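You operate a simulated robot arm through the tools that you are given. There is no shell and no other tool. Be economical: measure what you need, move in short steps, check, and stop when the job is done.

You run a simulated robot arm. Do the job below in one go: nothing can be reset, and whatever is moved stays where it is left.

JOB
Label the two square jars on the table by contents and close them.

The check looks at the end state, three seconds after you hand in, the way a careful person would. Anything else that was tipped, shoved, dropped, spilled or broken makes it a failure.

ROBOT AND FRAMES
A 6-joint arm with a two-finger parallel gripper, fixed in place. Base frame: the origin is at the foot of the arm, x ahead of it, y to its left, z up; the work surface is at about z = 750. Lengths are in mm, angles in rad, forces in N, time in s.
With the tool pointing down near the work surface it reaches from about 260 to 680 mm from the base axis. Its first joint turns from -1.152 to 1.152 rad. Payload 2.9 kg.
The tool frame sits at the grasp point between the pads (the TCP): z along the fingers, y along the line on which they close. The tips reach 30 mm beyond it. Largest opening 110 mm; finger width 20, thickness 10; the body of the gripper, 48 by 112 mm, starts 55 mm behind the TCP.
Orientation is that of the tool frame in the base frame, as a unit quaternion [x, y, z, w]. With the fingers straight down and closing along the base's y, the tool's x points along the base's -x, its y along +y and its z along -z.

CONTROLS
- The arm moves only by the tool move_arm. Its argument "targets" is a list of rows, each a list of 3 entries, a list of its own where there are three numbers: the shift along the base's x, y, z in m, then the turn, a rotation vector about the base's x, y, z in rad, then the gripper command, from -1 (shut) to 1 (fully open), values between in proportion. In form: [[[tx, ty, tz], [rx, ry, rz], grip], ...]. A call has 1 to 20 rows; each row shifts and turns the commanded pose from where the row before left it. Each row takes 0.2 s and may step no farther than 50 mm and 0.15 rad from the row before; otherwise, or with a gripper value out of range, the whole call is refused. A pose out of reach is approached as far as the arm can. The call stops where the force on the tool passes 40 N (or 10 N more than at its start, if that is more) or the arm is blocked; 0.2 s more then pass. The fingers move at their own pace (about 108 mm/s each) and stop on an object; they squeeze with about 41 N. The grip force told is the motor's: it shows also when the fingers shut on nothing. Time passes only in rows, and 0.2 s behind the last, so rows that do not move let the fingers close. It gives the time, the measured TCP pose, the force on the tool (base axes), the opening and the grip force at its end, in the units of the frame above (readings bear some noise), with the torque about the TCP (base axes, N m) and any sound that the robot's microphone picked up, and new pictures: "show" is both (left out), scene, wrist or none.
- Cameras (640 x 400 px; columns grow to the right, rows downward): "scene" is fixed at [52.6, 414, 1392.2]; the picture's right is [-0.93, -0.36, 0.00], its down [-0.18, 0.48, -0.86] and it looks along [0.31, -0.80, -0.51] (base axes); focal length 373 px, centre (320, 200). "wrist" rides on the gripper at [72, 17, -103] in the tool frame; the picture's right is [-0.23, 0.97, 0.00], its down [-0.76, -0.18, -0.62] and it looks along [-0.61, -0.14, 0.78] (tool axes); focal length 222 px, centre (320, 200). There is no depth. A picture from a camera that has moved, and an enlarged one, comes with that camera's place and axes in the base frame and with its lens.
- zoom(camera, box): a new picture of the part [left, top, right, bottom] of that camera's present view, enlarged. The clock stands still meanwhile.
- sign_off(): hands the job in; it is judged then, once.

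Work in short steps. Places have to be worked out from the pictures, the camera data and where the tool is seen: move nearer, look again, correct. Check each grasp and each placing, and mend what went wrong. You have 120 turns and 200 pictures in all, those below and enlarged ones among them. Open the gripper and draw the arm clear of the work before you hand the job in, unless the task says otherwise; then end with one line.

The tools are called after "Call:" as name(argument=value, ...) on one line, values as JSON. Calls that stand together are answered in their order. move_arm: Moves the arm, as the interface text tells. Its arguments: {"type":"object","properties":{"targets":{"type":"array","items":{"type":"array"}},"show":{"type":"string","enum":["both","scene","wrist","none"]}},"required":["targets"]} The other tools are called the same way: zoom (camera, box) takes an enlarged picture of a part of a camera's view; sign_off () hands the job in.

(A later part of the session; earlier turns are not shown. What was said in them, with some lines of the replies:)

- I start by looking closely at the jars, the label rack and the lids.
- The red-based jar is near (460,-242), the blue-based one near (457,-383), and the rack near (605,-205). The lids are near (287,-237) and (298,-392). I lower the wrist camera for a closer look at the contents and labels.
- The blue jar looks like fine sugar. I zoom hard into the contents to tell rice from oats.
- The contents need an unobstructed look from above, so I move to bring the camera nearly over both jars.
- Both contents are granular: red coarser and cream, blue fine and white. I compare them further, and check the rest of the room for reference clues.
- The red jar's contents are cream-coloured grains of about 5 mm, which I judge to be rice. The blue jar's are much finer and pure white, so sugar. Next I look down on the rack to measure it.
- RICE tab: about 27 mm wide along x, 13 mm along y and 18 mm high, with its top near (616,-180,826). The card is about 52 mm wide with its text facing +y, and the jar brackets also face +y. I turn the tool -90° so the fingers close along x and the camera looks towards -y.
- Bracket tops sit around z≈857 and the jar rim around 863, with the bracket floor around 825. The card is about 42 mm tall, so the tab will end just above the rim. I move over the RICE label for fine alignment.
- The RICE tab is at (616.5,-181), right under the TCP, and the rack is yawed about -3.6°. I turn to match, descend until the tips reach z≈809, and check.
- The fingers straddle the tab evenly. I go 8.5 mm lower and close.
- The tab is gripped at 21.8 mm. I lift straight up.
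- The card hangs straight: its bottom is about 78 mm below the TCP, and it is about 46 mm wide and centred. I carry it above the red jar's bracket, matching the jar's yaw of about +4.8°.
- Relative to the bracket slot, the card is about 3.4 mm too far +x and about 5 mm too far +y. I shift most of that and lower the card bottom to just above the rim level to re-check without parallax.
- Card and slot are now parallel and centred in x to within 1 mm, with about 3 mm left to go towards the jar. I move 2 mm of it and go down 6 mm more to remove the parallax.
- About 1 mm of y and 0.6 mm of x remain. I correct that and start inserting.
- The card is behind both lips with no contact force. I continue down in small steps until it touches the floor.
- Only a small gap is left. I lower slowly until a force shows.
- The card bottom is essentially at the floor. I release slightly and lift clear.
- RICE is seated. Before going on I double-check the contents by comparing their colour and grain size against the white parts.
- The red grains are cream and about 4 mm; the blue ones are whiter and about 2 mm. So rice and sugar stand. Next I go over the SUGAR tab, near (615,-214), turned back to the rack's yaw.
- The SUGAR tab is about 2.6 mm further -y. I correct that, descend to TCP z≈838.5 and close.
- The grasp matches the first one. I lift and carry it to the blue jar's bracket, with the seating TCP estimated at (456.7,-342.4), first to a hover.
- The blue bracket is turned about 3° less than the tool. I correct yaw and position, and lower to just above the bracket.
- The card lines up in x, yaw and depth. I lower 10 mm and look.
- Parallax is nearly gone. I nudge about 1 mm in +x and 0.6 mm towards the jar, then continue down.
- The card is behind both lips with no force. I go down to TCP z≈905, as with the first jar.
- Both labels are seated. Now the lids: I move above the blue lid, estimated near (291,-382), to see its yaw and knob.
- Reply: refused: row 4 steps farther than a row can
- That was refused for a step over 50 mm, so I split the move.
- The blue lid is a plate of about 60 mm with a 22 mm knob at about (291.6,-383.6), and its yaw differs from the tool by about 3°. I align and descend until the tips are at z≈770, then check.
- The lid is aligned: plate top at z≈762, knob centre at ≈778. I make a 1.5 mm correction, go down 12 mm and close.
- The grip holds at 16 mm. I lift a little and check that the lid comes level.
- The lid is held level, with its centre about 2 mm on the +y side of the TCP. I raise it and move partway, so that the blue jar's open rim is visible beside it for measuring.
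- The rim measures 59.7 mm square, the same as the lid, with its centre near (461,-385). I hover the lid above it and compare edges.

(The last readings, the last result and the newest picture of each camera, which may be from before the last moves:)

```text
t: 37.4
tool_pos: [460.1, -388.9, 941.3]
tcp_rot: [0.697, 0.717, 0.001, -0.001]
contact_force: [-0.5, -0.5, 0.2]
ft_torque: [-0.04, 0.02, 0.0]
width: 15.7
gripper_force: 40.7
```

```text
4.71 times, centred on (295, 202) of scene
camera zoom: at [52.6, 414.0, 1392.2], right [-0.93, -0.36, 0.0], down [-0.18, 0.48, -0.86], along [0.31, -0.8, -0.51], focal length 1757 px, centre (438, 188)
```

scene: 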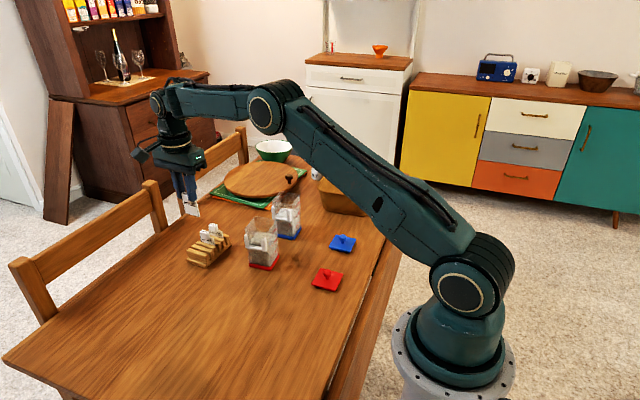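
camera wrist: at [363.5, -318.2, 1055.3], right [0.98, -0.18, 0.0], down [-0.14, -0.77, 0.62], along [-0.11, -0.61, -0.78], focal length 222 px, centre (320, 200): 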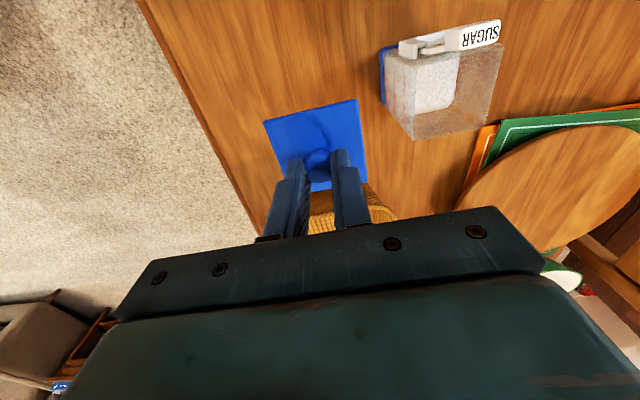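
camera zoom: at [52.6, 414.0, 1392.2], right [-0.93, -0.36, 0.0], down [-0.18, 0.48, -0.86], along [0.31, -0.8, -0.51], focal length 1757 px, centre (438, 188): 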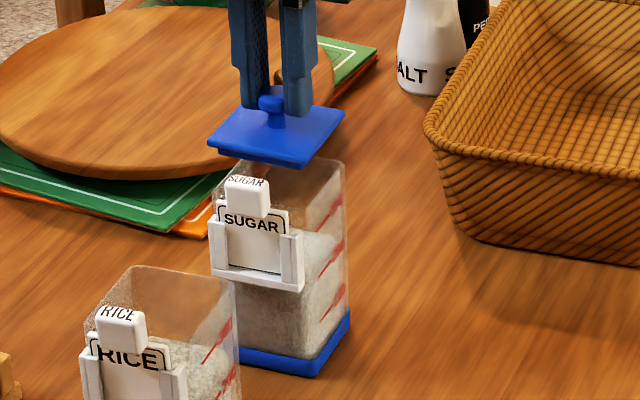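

Call:
move_arm(targets=[[[-0.0018, 0.0022, -0.01], [0, 0, 0], -1], [[0, 0, -0.008], [0, 0, 0], -1], [[0, 0, 0], [0, 0, 0], -1]], show="none")

Call:
zoom(camera="scene", box=[270, 175, 318, 225])

Call:
zoom(camera="wrist", box=[265, 50, 365, 125])

```text
t: 38.2
tool_pos: [458.0, -385.9, 922.3]
tcp_rot: [0.697, 0.717, 0.0, -0.001]
contact_force: [0.2, 0.7, 0.2]
ft_torque: [-0.02, -0.01, -0.01]
width: 15.7
gripper_force: 41.2
```

```text
8.00 times, centred on (294, 200) of scene
camera zoom: at [52.6, 414.0, 1392.2], right [-0.93, -0.36, 0.0], down [-0.18, 0.48, -0.86], along [0.31, -0.8, -0.51], focal length 2987 px, centre (528, 200)
```

zoom: 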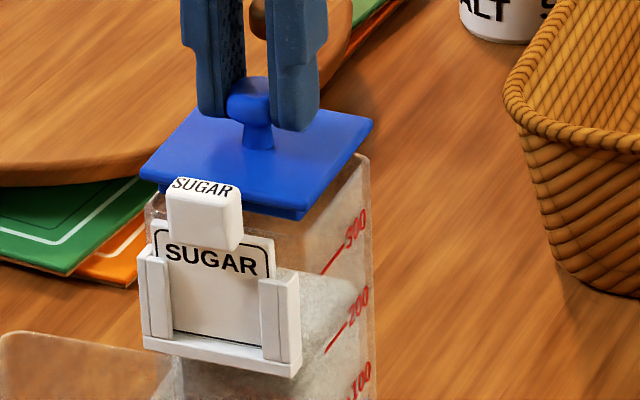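

```text
5.33 times, centred on (315, 88) of wrist
camera zoom: at [472.1, -313.4, 1025.6], right [0.98, -0.2, 0.0], down [-0.16, -0.77, 0.62], along [-0.12, -0.61, -0.78], focal length 1185 px, centre (347, 800)
```

zoom: 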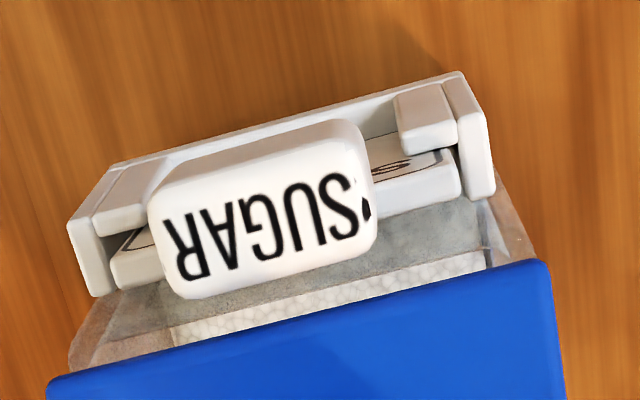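

Call:
zoom(camera="wrist", box=[262, 95, 302, 125])

Call:
zoom(camera="wrist", box=[328, 75, 368, 105])

Call:
zoom(camera="scene", box=[276, 185, 320, 215])

```text
13.33 times, centred on (282, 110) of wrist
camera zoom: at [472.1, -313.4, 1025.6], right [0.98, -0.2, 0.0], down [-0.16, -0.77, 0.62], along [-0.12, -0.61, -0.78], focal length 2962 px, centre (827, 1400)
```

zoom: 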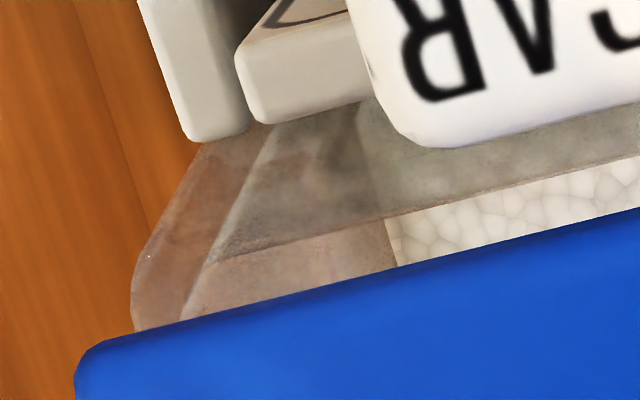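

```text
13.33 times, centred on (348, 90) of wrist
camera zoom: at [472.1, -313.4, 1025.6], right [0.98, -0.2, 0.0], down [-0.16, -0.77, 0.62], along [-0.12, -0.61, -0.78], focal length 2962 px, centre (-53, 1667)
```

zoom: 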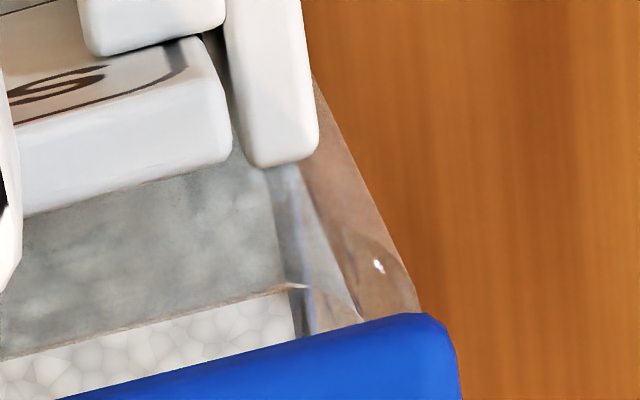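

```text
13.33 times, centred on (298, 200) of scene
camera zoom: at [52.6, 414.0, 1392.2], right [-0.93, -0.36, 0.0], down [-0.18, 0.48, -0.86], along [0.31, -0.8, -0.51], focal length 4978 px, centre (613, 200)
```

zoom: 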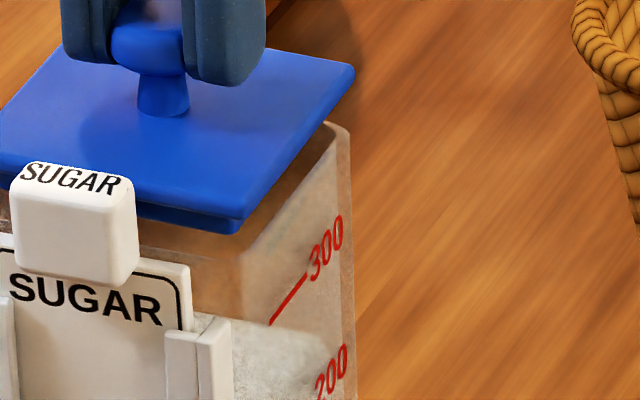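

The lid is within about 1 mm of the rim centre. I nudge -0.7 mm in x and lower gently while watching the force.

Call:
move_arm(targets=[[[-0.0007, 0.0, -0.003], [0, 0, 0], -1], [[0, 0, -0.003], [0, 0, 0], -1], [[0, 0, -0.002], [0, 0, 0], -1], [[0, 0, 0], [0, 0, 0], -1]], show="none")

Call:
zoom(camera="scene", box=[276, 185, 320, 215])

Call:
zoom(camera="wrist", box=[255, 75, 375, 150])

```text
t: 39.2
tool_pos: [458.3, -388.5, 919.2]
tcp_rot: [0.698, 0.717, 0.0, 0.004]
contact_force: [-1.2, 0.7, 28.1]
ft_torque: [-0.66, -0.01, -0.04]
width: 15.6
gripper_force: 40.9
```

```text
13.33 times, centred on (298, 200) of scene
camera zoom: at [52.1, 414.4, 1392.0], right [-0.93, -0.36, 0.0], down [-0.18, 0.48, -0.86], along [0.31, -0.8, -0.51], focal length 4978 px, centre (613, 200)
```

zoom: 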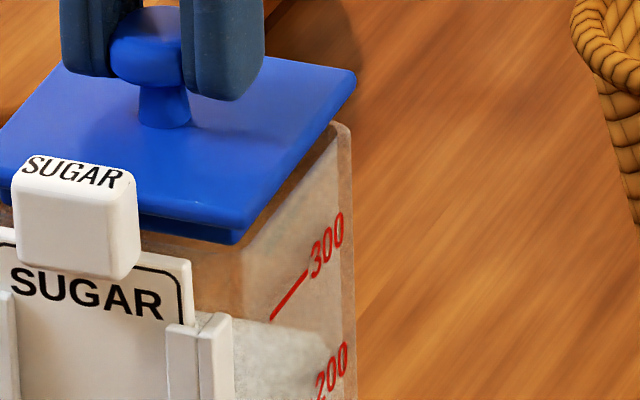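

```text
5.33 times, centred on (315, 112) of wrist
camera zoom: at [472.4, -314.1, 1021.3], right [0.98, -0.2, 0.01], down [-0.16, -0.76, 0.63], along [-0.12, -0.61, -0.78], focal length 1185 px, centre (347, 667)
```

zoom: 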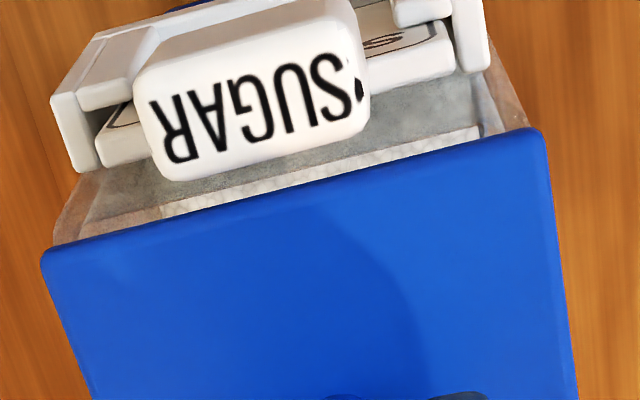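

The plug touched the rear wall: 28 N, and the torque puts the contact at -y. The rim is near z≈868. I back off, shift +1.5 mm in y, and look again.

Call:
move_arm(targets=[[[0, 0, 0.004], [0, 0, 0], -1], [[0, 0.0015, 0.003], [0, 0, 0], -1], [[0, 0, 0], [0, 0, 0], -1]], show="none")

Call:
zoom(camera="scene", box=[266, 175, 322, 225])

Call:
zoom(camera="wrist", box=[250, 70, 390, 185])

```text
t: 40.0
tool_pos: [457.8, -383.3, 920.8]
tcp_rot: [0.698, 0.717, 0.0, -0.002]
contact_force: [-0.1, 0.3, 0.1]
ft_torque: [0.03, 0.03, 0.01]
width: 15.8
gripper_force: 41.5
```

```text
8.00 times, centred on (294, 200) of scene
camera zoom: at [52.6, 414.0, 1392.2], right [-0.93, -0.36, 0.0], down [-0.18, 0.48, -0.86], along [0.31, -0.8, -0.51], focal length 2987 px, centre (528, 200)
```

zoom: 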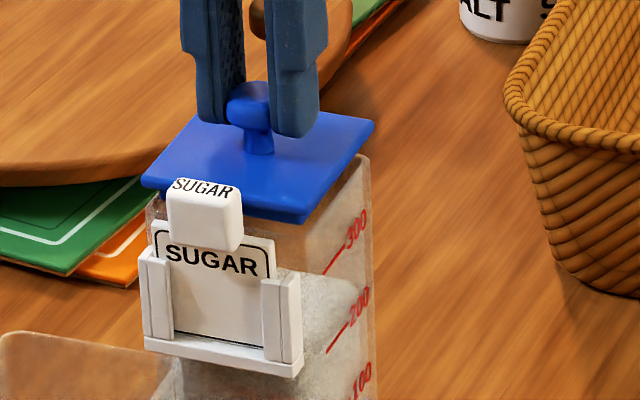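

```text
3.48 times, centred on (320, 128) of wrist
camera zoom: at [471.8, -312.0, 1024.3], right [0.98, -0.2, 0.0], down [-0.16, -0.77, 0.62], along [-0.13, -0.61, -0.78], focal length 773 px, centre (320, 452)
```

zoom: 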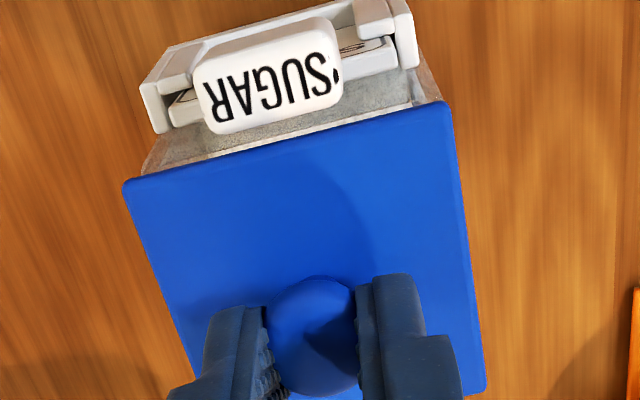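

Call:
move_arm(targets=[[[0, 0, -0.002], [0, 0, 0], -1], [[0, 0, -0.002], [0, 0, 0], -1], [[0, 0, -0.001], [0, 0, 0], -1], [[0, 0, -0.001], [0, 0, 0], -1], [[0, 0, 0], [0, 0, 0], -1]], show="none")

Call:
zoom(camera="scene", box=[276, 185, 320, 215])

```text
t: 41.2
tool_pos: [457.3, -383.9, 915.1]
tcp_rot: [0.697, 0.717, 0.0, 0.001]
contact_force: [1.1, 0.6, -0.4]
ft_torque: [0.04, 0.03, 0.0]
width: 15.7
gripper_force: 40.9
```

```text
13.33 times, centred on (298, 200) of scene
camera zoom: at [52.6, 414.0, 1392.2], right [-0.93, -0.36, 0.0], down [-0.18, 0.48, -0.86], along [0.31, -0.8, -0.51], focal length 4978 px, centre (613, 200)
```

zoom: 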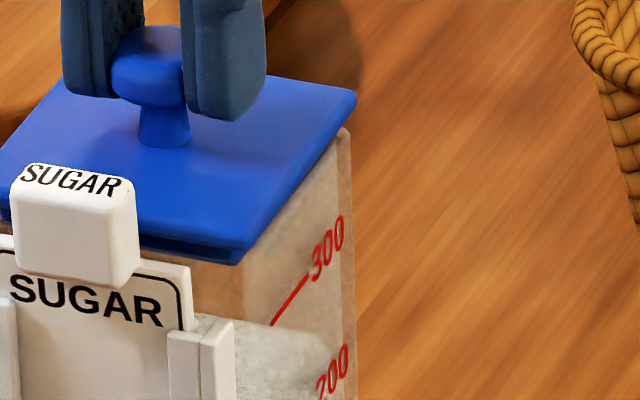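

No contact now, so the plug is entering. I continue in 1 mm steps to seat it.

Call:
move_arm(targets=[[[0, 0, -0.001], [0, 0, 0], -1], [[0, 0, -0.001], [0, 0, 0], -1], [[0, 0, -0.001], [0, 0, 0], -1], [[0, 0, 0], [0, 0, 0], -1]], show="none")

Call:
zoom(camera="scene", box=[276, 185, 320, 215])

```text
t: 42.2
tool_pos: [458.2, -383.6, 912.1]
tcp_rot: [0.698, 0.716, 0.0, 0.0]
contact_force: [-0.7, -0.4, -0.3]
ft_torque: [-0.03, 0.0, 0.01]
width: 15.4
gripper_force: 41.0
```

```text
13.33 times, centred on (298, 200) of scene
camera zoom: at [52.6, 414.0, 1392.2], right [-0.93, -0.36, 0.0], down [-0.18, 0.48, -0.86], along [0.31, -0.8, -0.51], focal length 4978 px, centre (613, 200)
```

zoom: 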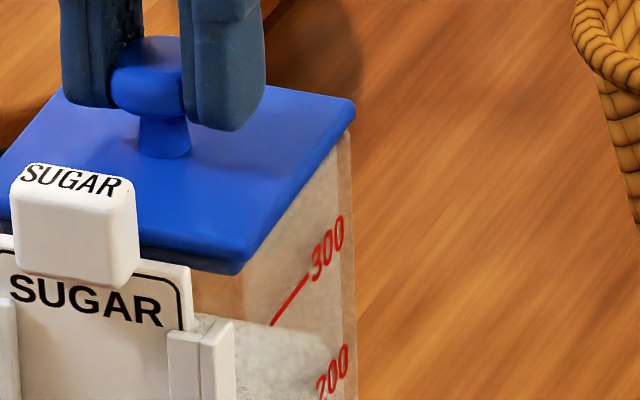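

Call:
move_arm(targets=[[[0, 0, -0.001], [0, 0, 0], -1], [[0, 0, -0.001], [0, 0, 0], -1], [[0, 0, -0.001], [0, 0, 0], -1], [[0, 0, 0], [0, 0, 0], -1]], show="none")

Call:
zoom(camera="scene", box=[276, 185, 320, 215])

```text
t: 43.2
tool_pos: [458.6, -385.2, 911.5]
tcp_rot: [0.698, 0.716, 0.0, 0.003]
contact_force: [-4.6, 0.7, 20.0]
ft_torque: [0.23, 0.11, 0.04]
width: 15.6
gripper_force: 41.1
heard: snap
```

```text
13.33 times, centred on (298, 200) of scene
camera zoom: at [52.2, 414.3, 1392.1], right [-0.93, -0.36, 0.0], down [-0.18, 0.48, -0.86], along [0.31, -0.8, -0.51], focal length 4978 px, centre (613, 200)
```

zoom: 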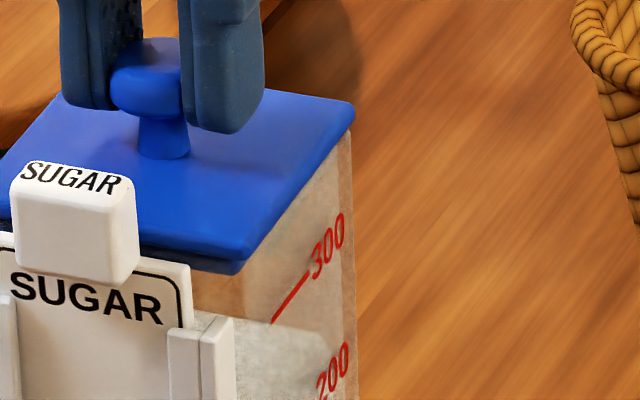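

A snap and 20 N: the lid clicked on. I relax the push, open, and lift away straight up.

Call:
move_arm(targets=[[[0, 0, 0.0018], [0, 0, 0], -1], [[0, 0, 0], [0, 0, 0], -0.2], [[0, 0, 0], [0, 0, 0], -0.2], [[0, 0, 0.02], [0, 0, 0], -0.2], [[0, 0, 0.04], [0, 0, 0], -0.2], [[0, 0, 0], [0, 0, 0], 0]], show="none")

Call:
zoom(camera="scene", box=[240, 170, 370, 300])

Call:
zoom(camera="wrist", box=[160, 0, 400, 180])

```text
t: 44.6
tool_pos: [456.6, -383.5, 971.2]
tcp_rot: [0.697, 0.717, 0.0, -0.001]
contact_force: [-0.4, 0.6, -0.7]
ft_torque: [0.01, 0.02, 0.03]
width: 55.0
gripper_force: 0.0
```

```text
3.08 times, centred on (305, 235) of scene
camera zoom: at [52.6, 414.0, 1392.2], right [-0.93, -0.36, 0.0], down [-0.18, 0.48, -0.86], along [0.31, -0.8, -0.51], focal length 1149 px, centre (366, 92)
```

zoom: 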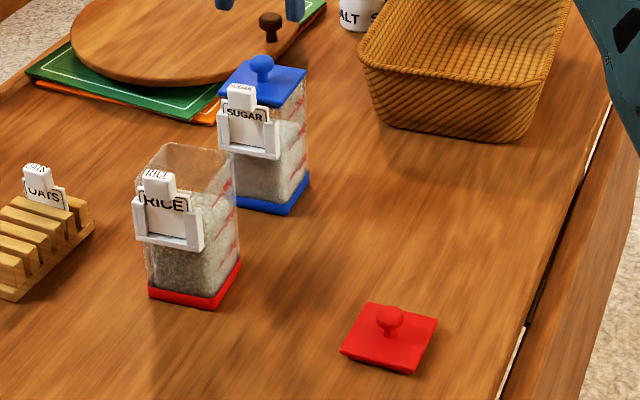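

```text
2.22 times, centred on (280, 90) of wrist
camera zoom: at [471.2, -311.4, 1073.4], right [0.98, -0.2, 0.0], down [-0.16, -0.77, 0.62], along [-0.12, -0.61, -0.78], focal length 494 px, centre (409, 444)
```

zoom: 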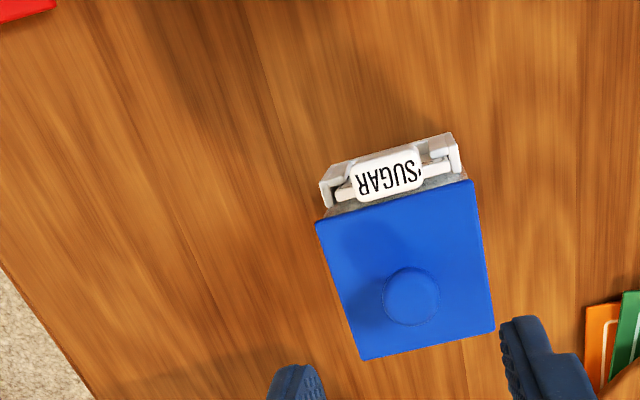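

The blue jar is closed and labelled. I move on to the red lid, near (287,-237).

Call:
move_arm(targets=[[[-0.0342, 0.0304, 0], [0, 0, 0], 0], [[-0.0342, 0.0304, 0], [0, 0, 0], 0], [[-0.0342, 0.0304, 0], [0, 0, 0], 0], [[-0.0342, 0.0304, 0], [0, 0, 0], 0], [[-0.0342, 0.0304, 0], [0, 0, 0], 0], [[0, 0, -0.041], [0, 0, 0], 0], [[0, 0, -0.04], [0, 0, 0], 0], [[0, 0, 0], [0, 0, 0], 0]], show="none")

Call:
zoom(camera="wrist", box=[240, 70, 400, 190])

```text
t: 46.4
tool_pos: [285.5, -230.9, 889.2]
tcp_rot: [0.698, 0.716, 0.0, -0.001]
contact_force: [0.4, 0.0, 0.2]
ft_torque: [0.02, 0.03, 0.0]
width: 54.8
gripper_force: 0.0
```

```text
3.33 times, centred on (320, 130) of wrist
camera zoom: at [300.2, -158.7, 992.4], right [0.98, -0.2, 0.0], down [-0.16, -0.77, 0.62], along [-0.12, -0.61, -0.78], focal length 740 px, centre (320, 433)
```

zoom: 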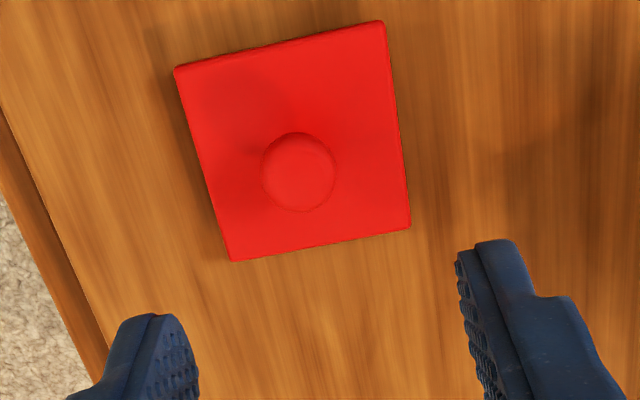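

Call:
move_arm(targets=[[[-0.0058, 0.002, -0.03], [0, 0, -0.033], 0], [[0, 0, -0.03], [0, 0, 0], 0], [[0, 0, -0.018], [0, 0, 0], 0], [[0, 0, 0], [0, 0, 0], 0]], show="none")

Call:
zoom(camera="wrist", box=[240, 70, 400, 190])

```text
t: 47.4
tool_pos: [279.5, -229.2, 811.7]
tcp_rot: [0.708, 0.706, 0.0, 0.0]
contact_force: [0.3, -0.2, 0.1]
ft_torque: [-0.04, -0.02, -0.01]
width: 54.8
gripper_force: 0.2
```

```text
3.33 times, centred on (320, 130) of wrist
camera zoom: at [297.0, -157.7, 915.4], right [0.97, -0.23, 0.0], down [-0.18, -0.76, 0.62], along [-0.14, -0.61, -0.78], focal length 740 px, centre (320, 433)
```

zoom: 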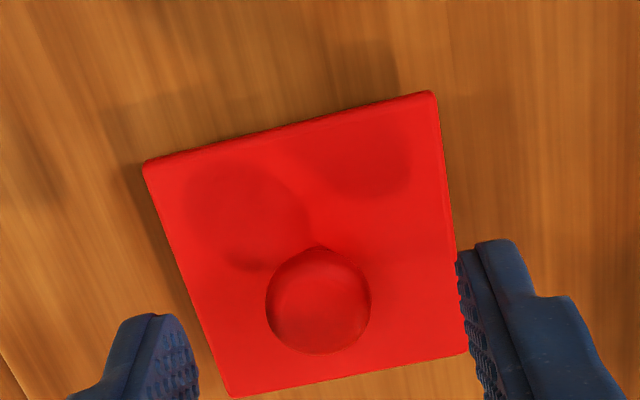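

The lid is well centred. I descend 11.5 mm, close, and lift a little.

Call:
move_arm(targets=[[[-0.0005, 0, -0.006], [0, 0, 0], 0], [[0, 0, -0.0055], [0, 0, 0], 0], [[0, 0, 0], [0, 0, 0], -0.4], [[0, 0, 0], [0, 0, 0], -1], [[0, 0, 0], [0, 0, 0], -1], [[0, 0, 0.01], [0, 0, 0], -1], [[0, 0, 0.03], [0, 0, 0], -1], [[0, 0, 0], [0, 0, 0], -1]], show="none")

Call:
zoom(camera="wrist", box=[240, 70, 400, 190])

Call:
zoom(camera="scene", box=[290, 210, 370, 300])

```text
t: 49.2
tool_pos: [280.8, -228.3, 841.4]
tcp_rot: [0.709, 0.705, 0.0, 0.0]
contact_force: [-0.8, 0.1, -1.1]
ft_torque: [-0.02, -0.01, -0.01]
width: 15.9
gripper_force: 41.3
```

```text
3.33 times, centred on (320, 130) of wrist
camera zoom: at [297.5, -156.8, 944.6], right [0.97, -0.23, 0.0], down [-0.18, -0.76, 0.62], along [-0.14, -0.61, -0.78], focal length 740 px, centre (320, 433)
```

zoom: 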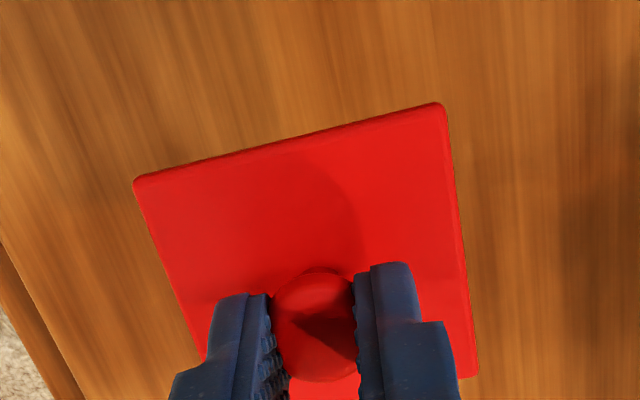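

```text
4.44 times, centred on (330, 255) of scene
camera zoom: at [52.6, 414.0, 1392.2], right [-0.93, -0.36, 0.0], down [-0.18, 0.48, -0.86], along [0.31, -0.8, -0.51], focal length 1660 px, centre (276, -44)
```

zoom: 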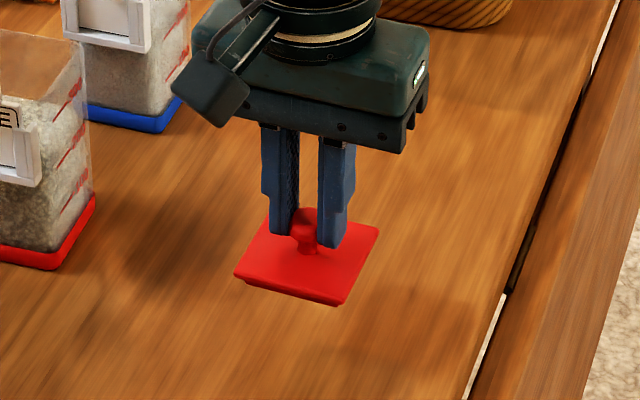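

The red lid is held centred and level. I raise it and stop beside the red jar to measure its rim.

Call:
move_arm(targets=[[[0, 0, 0.045], [0, 0, 0.025], -1], [[0, 0, 0.045], [0, 0, 0.025], -1], [[0.035, -0.004, 0.0197], [0, 0, 0.025], -1], [[0.035, -0.004, 0], [0, 0, 0], -1], [[0, 0, 0], [0, 0, 0], -1]], show="none")

Call:
zoom(camera="wrist", box=[370, 10, 520, 150])

```text
t: 50.4
tool_pos: [350.0, -238.2, 951.0]
tcp_rot: [0.681, 0.732, 0.0, 0.0]
contact_force: [-0.8, 0.4, 0.0]
ft_torque: [-0.01, 0.0, 0.01]
width: 15.9
gripper_force: 40.9
```

```text
2.86 times, centred on (445, 80) of wrist
camera zoom: at [361.5, -165.4, 1053.8], right [0.99, -0.16, 0.0], down [-0.12, -0.77, 0.62], along [-0.1, -0.61, -0.78], focal length 635 px, centre (-37, 543)
```

zoom: 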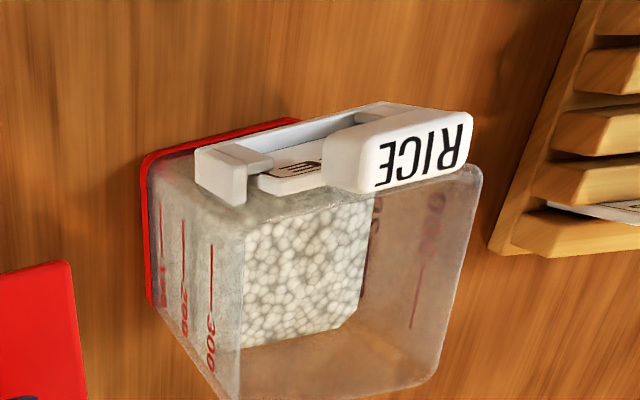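

Call:
zoom(camera="wrist", box=[400, 40, 520, 160])

```text
3.33 times, centred on (460, 100) of wrist
camera zoom: at [361.5, -165.4, 1053.8], right [0.99, -0.16, 0.0], down [-0.12, -0.77, 0.62], along [-0.1, -0.61, -0.78], focal length 740 px, centre (-147, 533)
```

zoom: 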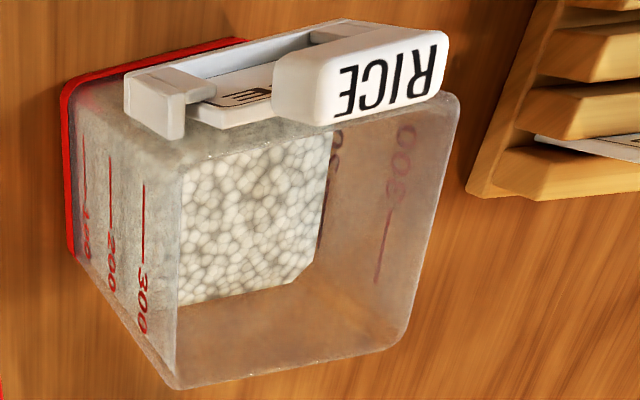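

Two independent estimates agree on the red rim centre, (461.4,-241.6), with the yaw matched. I move over it and lower to just above the rim.

Call:
move_arm(targets=[[[0.037, -0.0012, 0], [0, 0, 0], -1], [[0.037, -0.0012, 0], [0, 0, 0], -1], [[0.0363, -0.001, 0], [0, 0, 0], -1], [[0, 0, -0.015], [0, 0, 0], -1], [[0, 0, -0.013], [0, 0, 0], -1], [[0, 0, 0], [0, 0, 0], -1]], show="none")

Call:
zoom(camera="wrist", box=[250, 70, 390, 185])

Call:
zoom(camera="scene", box=[240, 195, 300, 245])

```text
t: 51.8
tool_pos: [460.4, -240.9, 922.7]
tcp_rot: [0.682, 0.731, 0.0, -0.001]
contact_force: [-0.3, 0.3, 0.2]
ft_torque: [0.01, 0.01, 0.03]
width: 15.7
gripper_force: 41.1
```

```text
3.48 times, centred on (320, 128) of wrist
camera zoom: at [472.3, -167.7, 1026.6], right [0.99, -0.16, 0.0], down [-0.12, -0.77, 0.62], along [-0.1, -0.62, -0.78], focal length 773 px, centre (320, 452)
```

zoom: 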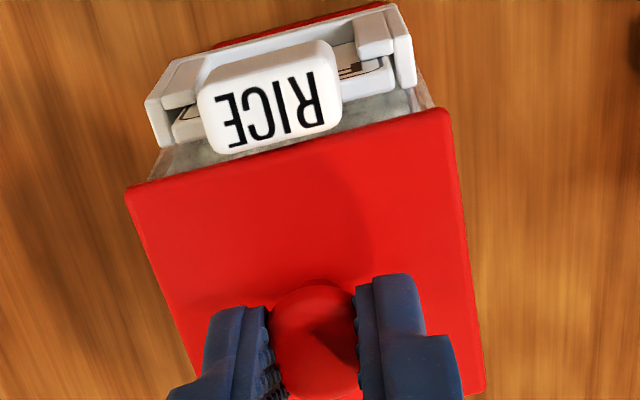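

```text
8.00 times, centred on (270, 220) of scene
camera zoom: at [52.6, 414.0, 1392.2], right [-0.93, -0.36, 0.0], down [-0.18, 0.48, -0.86], along [0.31, -0.8, -0.51], focal length 2987 px, centre (720, 40)
```

zoom: 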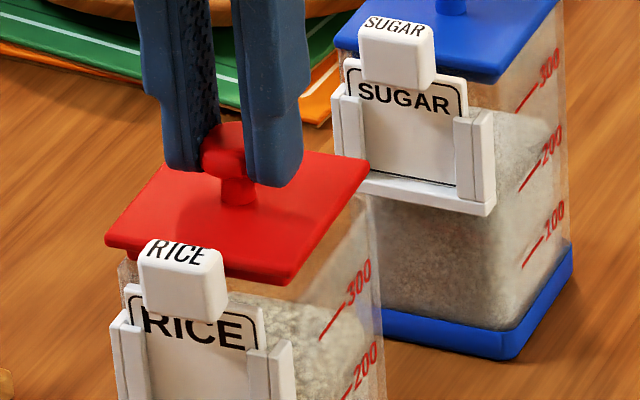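

Compared with the blue jar's good position, the lid sits about 1.8 mm too far towards the bracket. I shift it 1.2 mm back and lower gently.

Call:
move_arm(targets=[[[-0.0002, -0.0012, -0.002], [0, 0, 0], -1], [[0, 0, -0.002], [0, 0, 0], -1], [[0, 0, -0.0015], [0, 0, 0], -1], [[0, 0, -0.001], [0, 0, 0], -1], [[0, 0, 0], [0, 0, 0], -1]], show="none")

Call:
zoom(camera="scene", box=[250, 205, 294, 240])

```text
t: 53.0
tool_pos: [461.2, -242.8, 915.0]
tcp_rot: [0.682, 0.731, 0.0, 0.0]
contact_force: [-0.5, -0.1, 0.3]
ft_torque: [-0.04, 0.03, 0.0]
width: 15.7
gripper_force: 40.7
```

```text
11.43 times, centred on (272, 222) of scene
camera zoom: at [52.6, 414.0, 1392.2], right [-0.93, -0.36, 0.0], down [-0.18, 0.48, -0.86], along [0.31, -0.8, -0.51], focal length 4267 px, centre (869, -57)
```

zoom: 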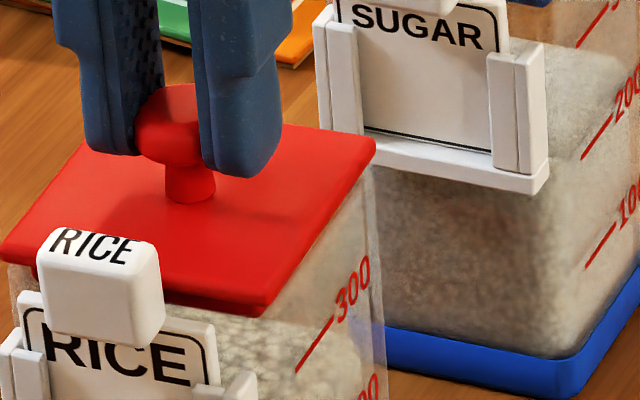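

No contact at TCP z≈915, so the plug is going in. I continue in 1 mm steps to the snap.

Call:
move_arm(targets=[[[0, 0, -0.001], [0, 0, 0], -1], [[0, 0, -0.001], [0, 0, 0], -1], [[0, 0, -0.001], [0, 0, 0], -1], [[0, 0, -0.001], [0, 0, 0], -1], [[0, 0, -0.001], [0, 0, 0], -1], [[0, 0, 0], [0, 0, 0], -1]], show="none")

Call:
zoom(camera="scene", box=[250, 205, 294, 240])

```text
t: 54.4
tool_pos: [461.0, -243.4, 914.1]
tcp_rot: [0.682, 0.731, 0.001, 0.002]
contact_force: [-3.2, 6.3, 21.2]
ft_torque: [0.35, 0.06, -0.04]
width: 15.5
gripper_force: 40.9
heard: snap
```

```text
11.43 times, centred on (272, 222) of scene
camera zoom: at [52.2, 414.3, 1392.1], right [-0.93, -0.36, 0.0], down [-0.18, 0.48, -0.86], along [0.31, -0.8, -0.51], focal length 4267 px, centre (869, -57)
```

zoom: 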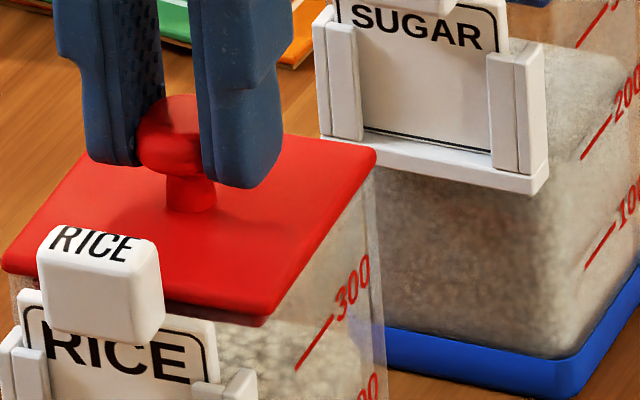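

Snap heard. I relax, release and lift clear.

Call:
move_arm(targets=[[[0, 0, 0.002], [0, 0, 0], -1], [[0, 0, 0], [0, 0, 0], -0.2], [[0, 0, 0], [0, 0, 0], -0.2], [[0, 0, 0.02], [0, 0, 0], -0.2], [[0, 0, 0.045], [0, 0, 0], -0.2], [[0, 0.04, 0.03], [0, 0, 0], 0], [[0, 0, 0], [0, 0, 0], 0]], show="scene")

Call:
zoom(camera="scene", box=[240, 185, 310, 275])

Call:
zoom(camera="wrist", box=[240, 60, 400, 230])

```text
t: 56.0
tool_pos: [461.0, -201.4, 1008.9]
tcp_rot: [0.682, 0.731, 0.0, 0.0]
contact_force: [0.1, -0.3, -0.6]
ft_torque: [0.02, -0.03, 0.0]
width: 54.9
gripper_force: 0.0
```

scene: 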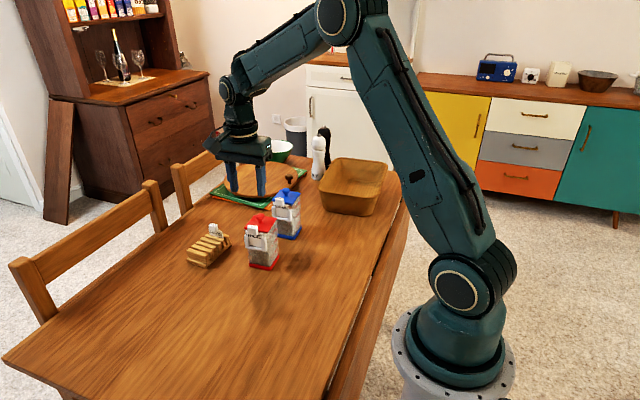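

```text
4.44 times, centred on (275, 230) of scene
camera zoom: at [52.5, 414.0, 1392.2], right [-0.93, -0.36, 0.0], down [-0.18, 0.48, -0.86], along [0.31, -0.8, -0.51], focal length 1660 px, centre (520, 67)
```

zoom: 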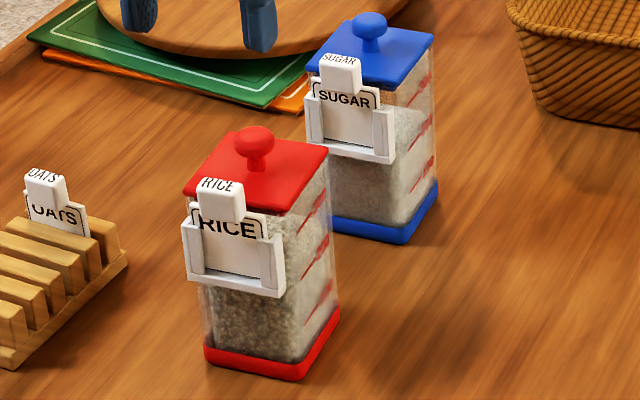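

```text
2.35 times, centred on (320, 145) of wrist
camera zoom: at [471.0, -128.7, 1111.5], right [0.99, -0.16, 0.0], down [-0.12, -0.77, 0.62], along [-0.1, -0.61, -0.78], focal length 523 px, centre (320, 329)
```

zoom: 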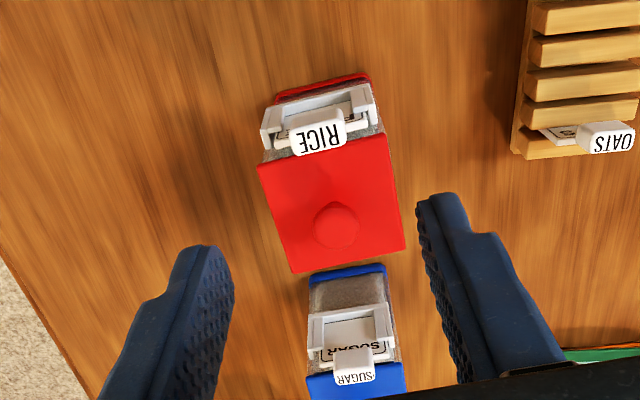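

I check the seating of both lids closely.

Call:
zoom(camera="scene", box=[256, 208, 280, 238])

Call:
zoom(camera="scene", box=[282, 184, 308, 214])

```text
13.33 times, centred on (268, 223) of scene
camera zoom: at [52.5, 414.0, 1392.2], right [-0.93, -0.36, 0.0], down [-0.18, 0.48, -0.86], along [0.31, -0.8, -0.51], focal length 4978 px, centre (1013, -107)
```

zoom: 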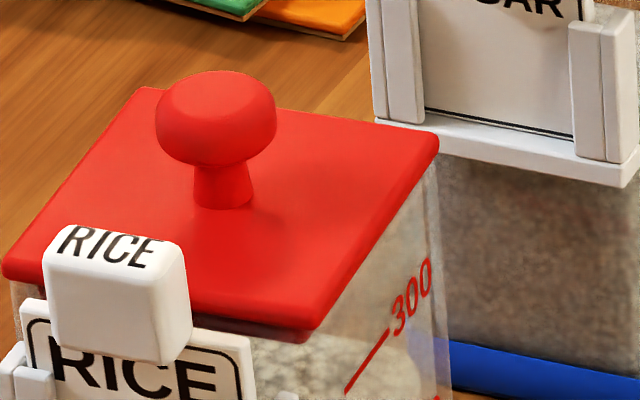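

```text
13.33 times, centred on (295, 199) of scene
camera zoom: at [52.5, 414.0, 1392.2], right [-0.93, -0.36, 0.0], down [-0.18, 0.48, -0.86], along [0.31, -0.8, -0.51], focal length 4978 px, centre (653, 213)
```

zoom: 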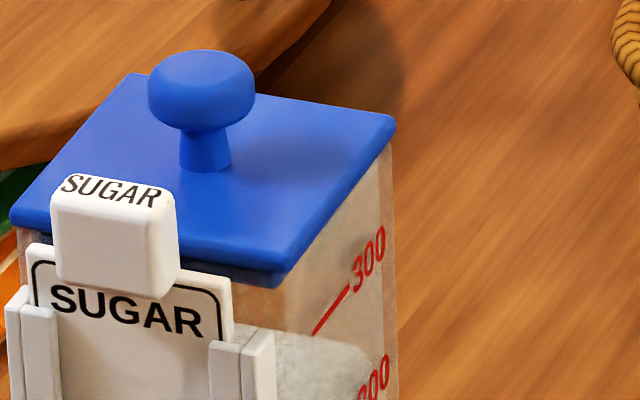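

Both lids sit flat with their plugs inside, and the labels are in place. I draw the arm clear and hand in.

Call:
move_arm(targets=[[[0, 0.03, 0.03], [0, 0, 0], 1], [[0, 0.03, 0.03], [0, 0, 0], 1], [[0, 0, 0], [0, 0, 0], 1]], show="scene")

Call:
sign_off()

```text
t: 56.8
tool_pos: [459.3, -143.4, 1068.4]
tcp_rot: [0.682, 0.731, 0.0, 0.001]
contact_force: [-0.1, -0.8, 0.6]
ft_torque: [0.03, -0.02, 0.02]
width: 109.8
gripper_force: 0.0
```

scene: 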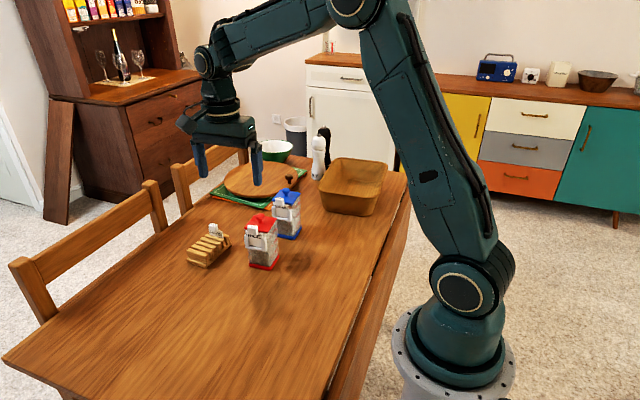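

```text
The job is handed in.
```

Both jars are labelled and closed: RICE on the red jar and SUGAR on the blue one, each with its own-colour lid snapped on; I judged the contents by eye from grain size and colour.
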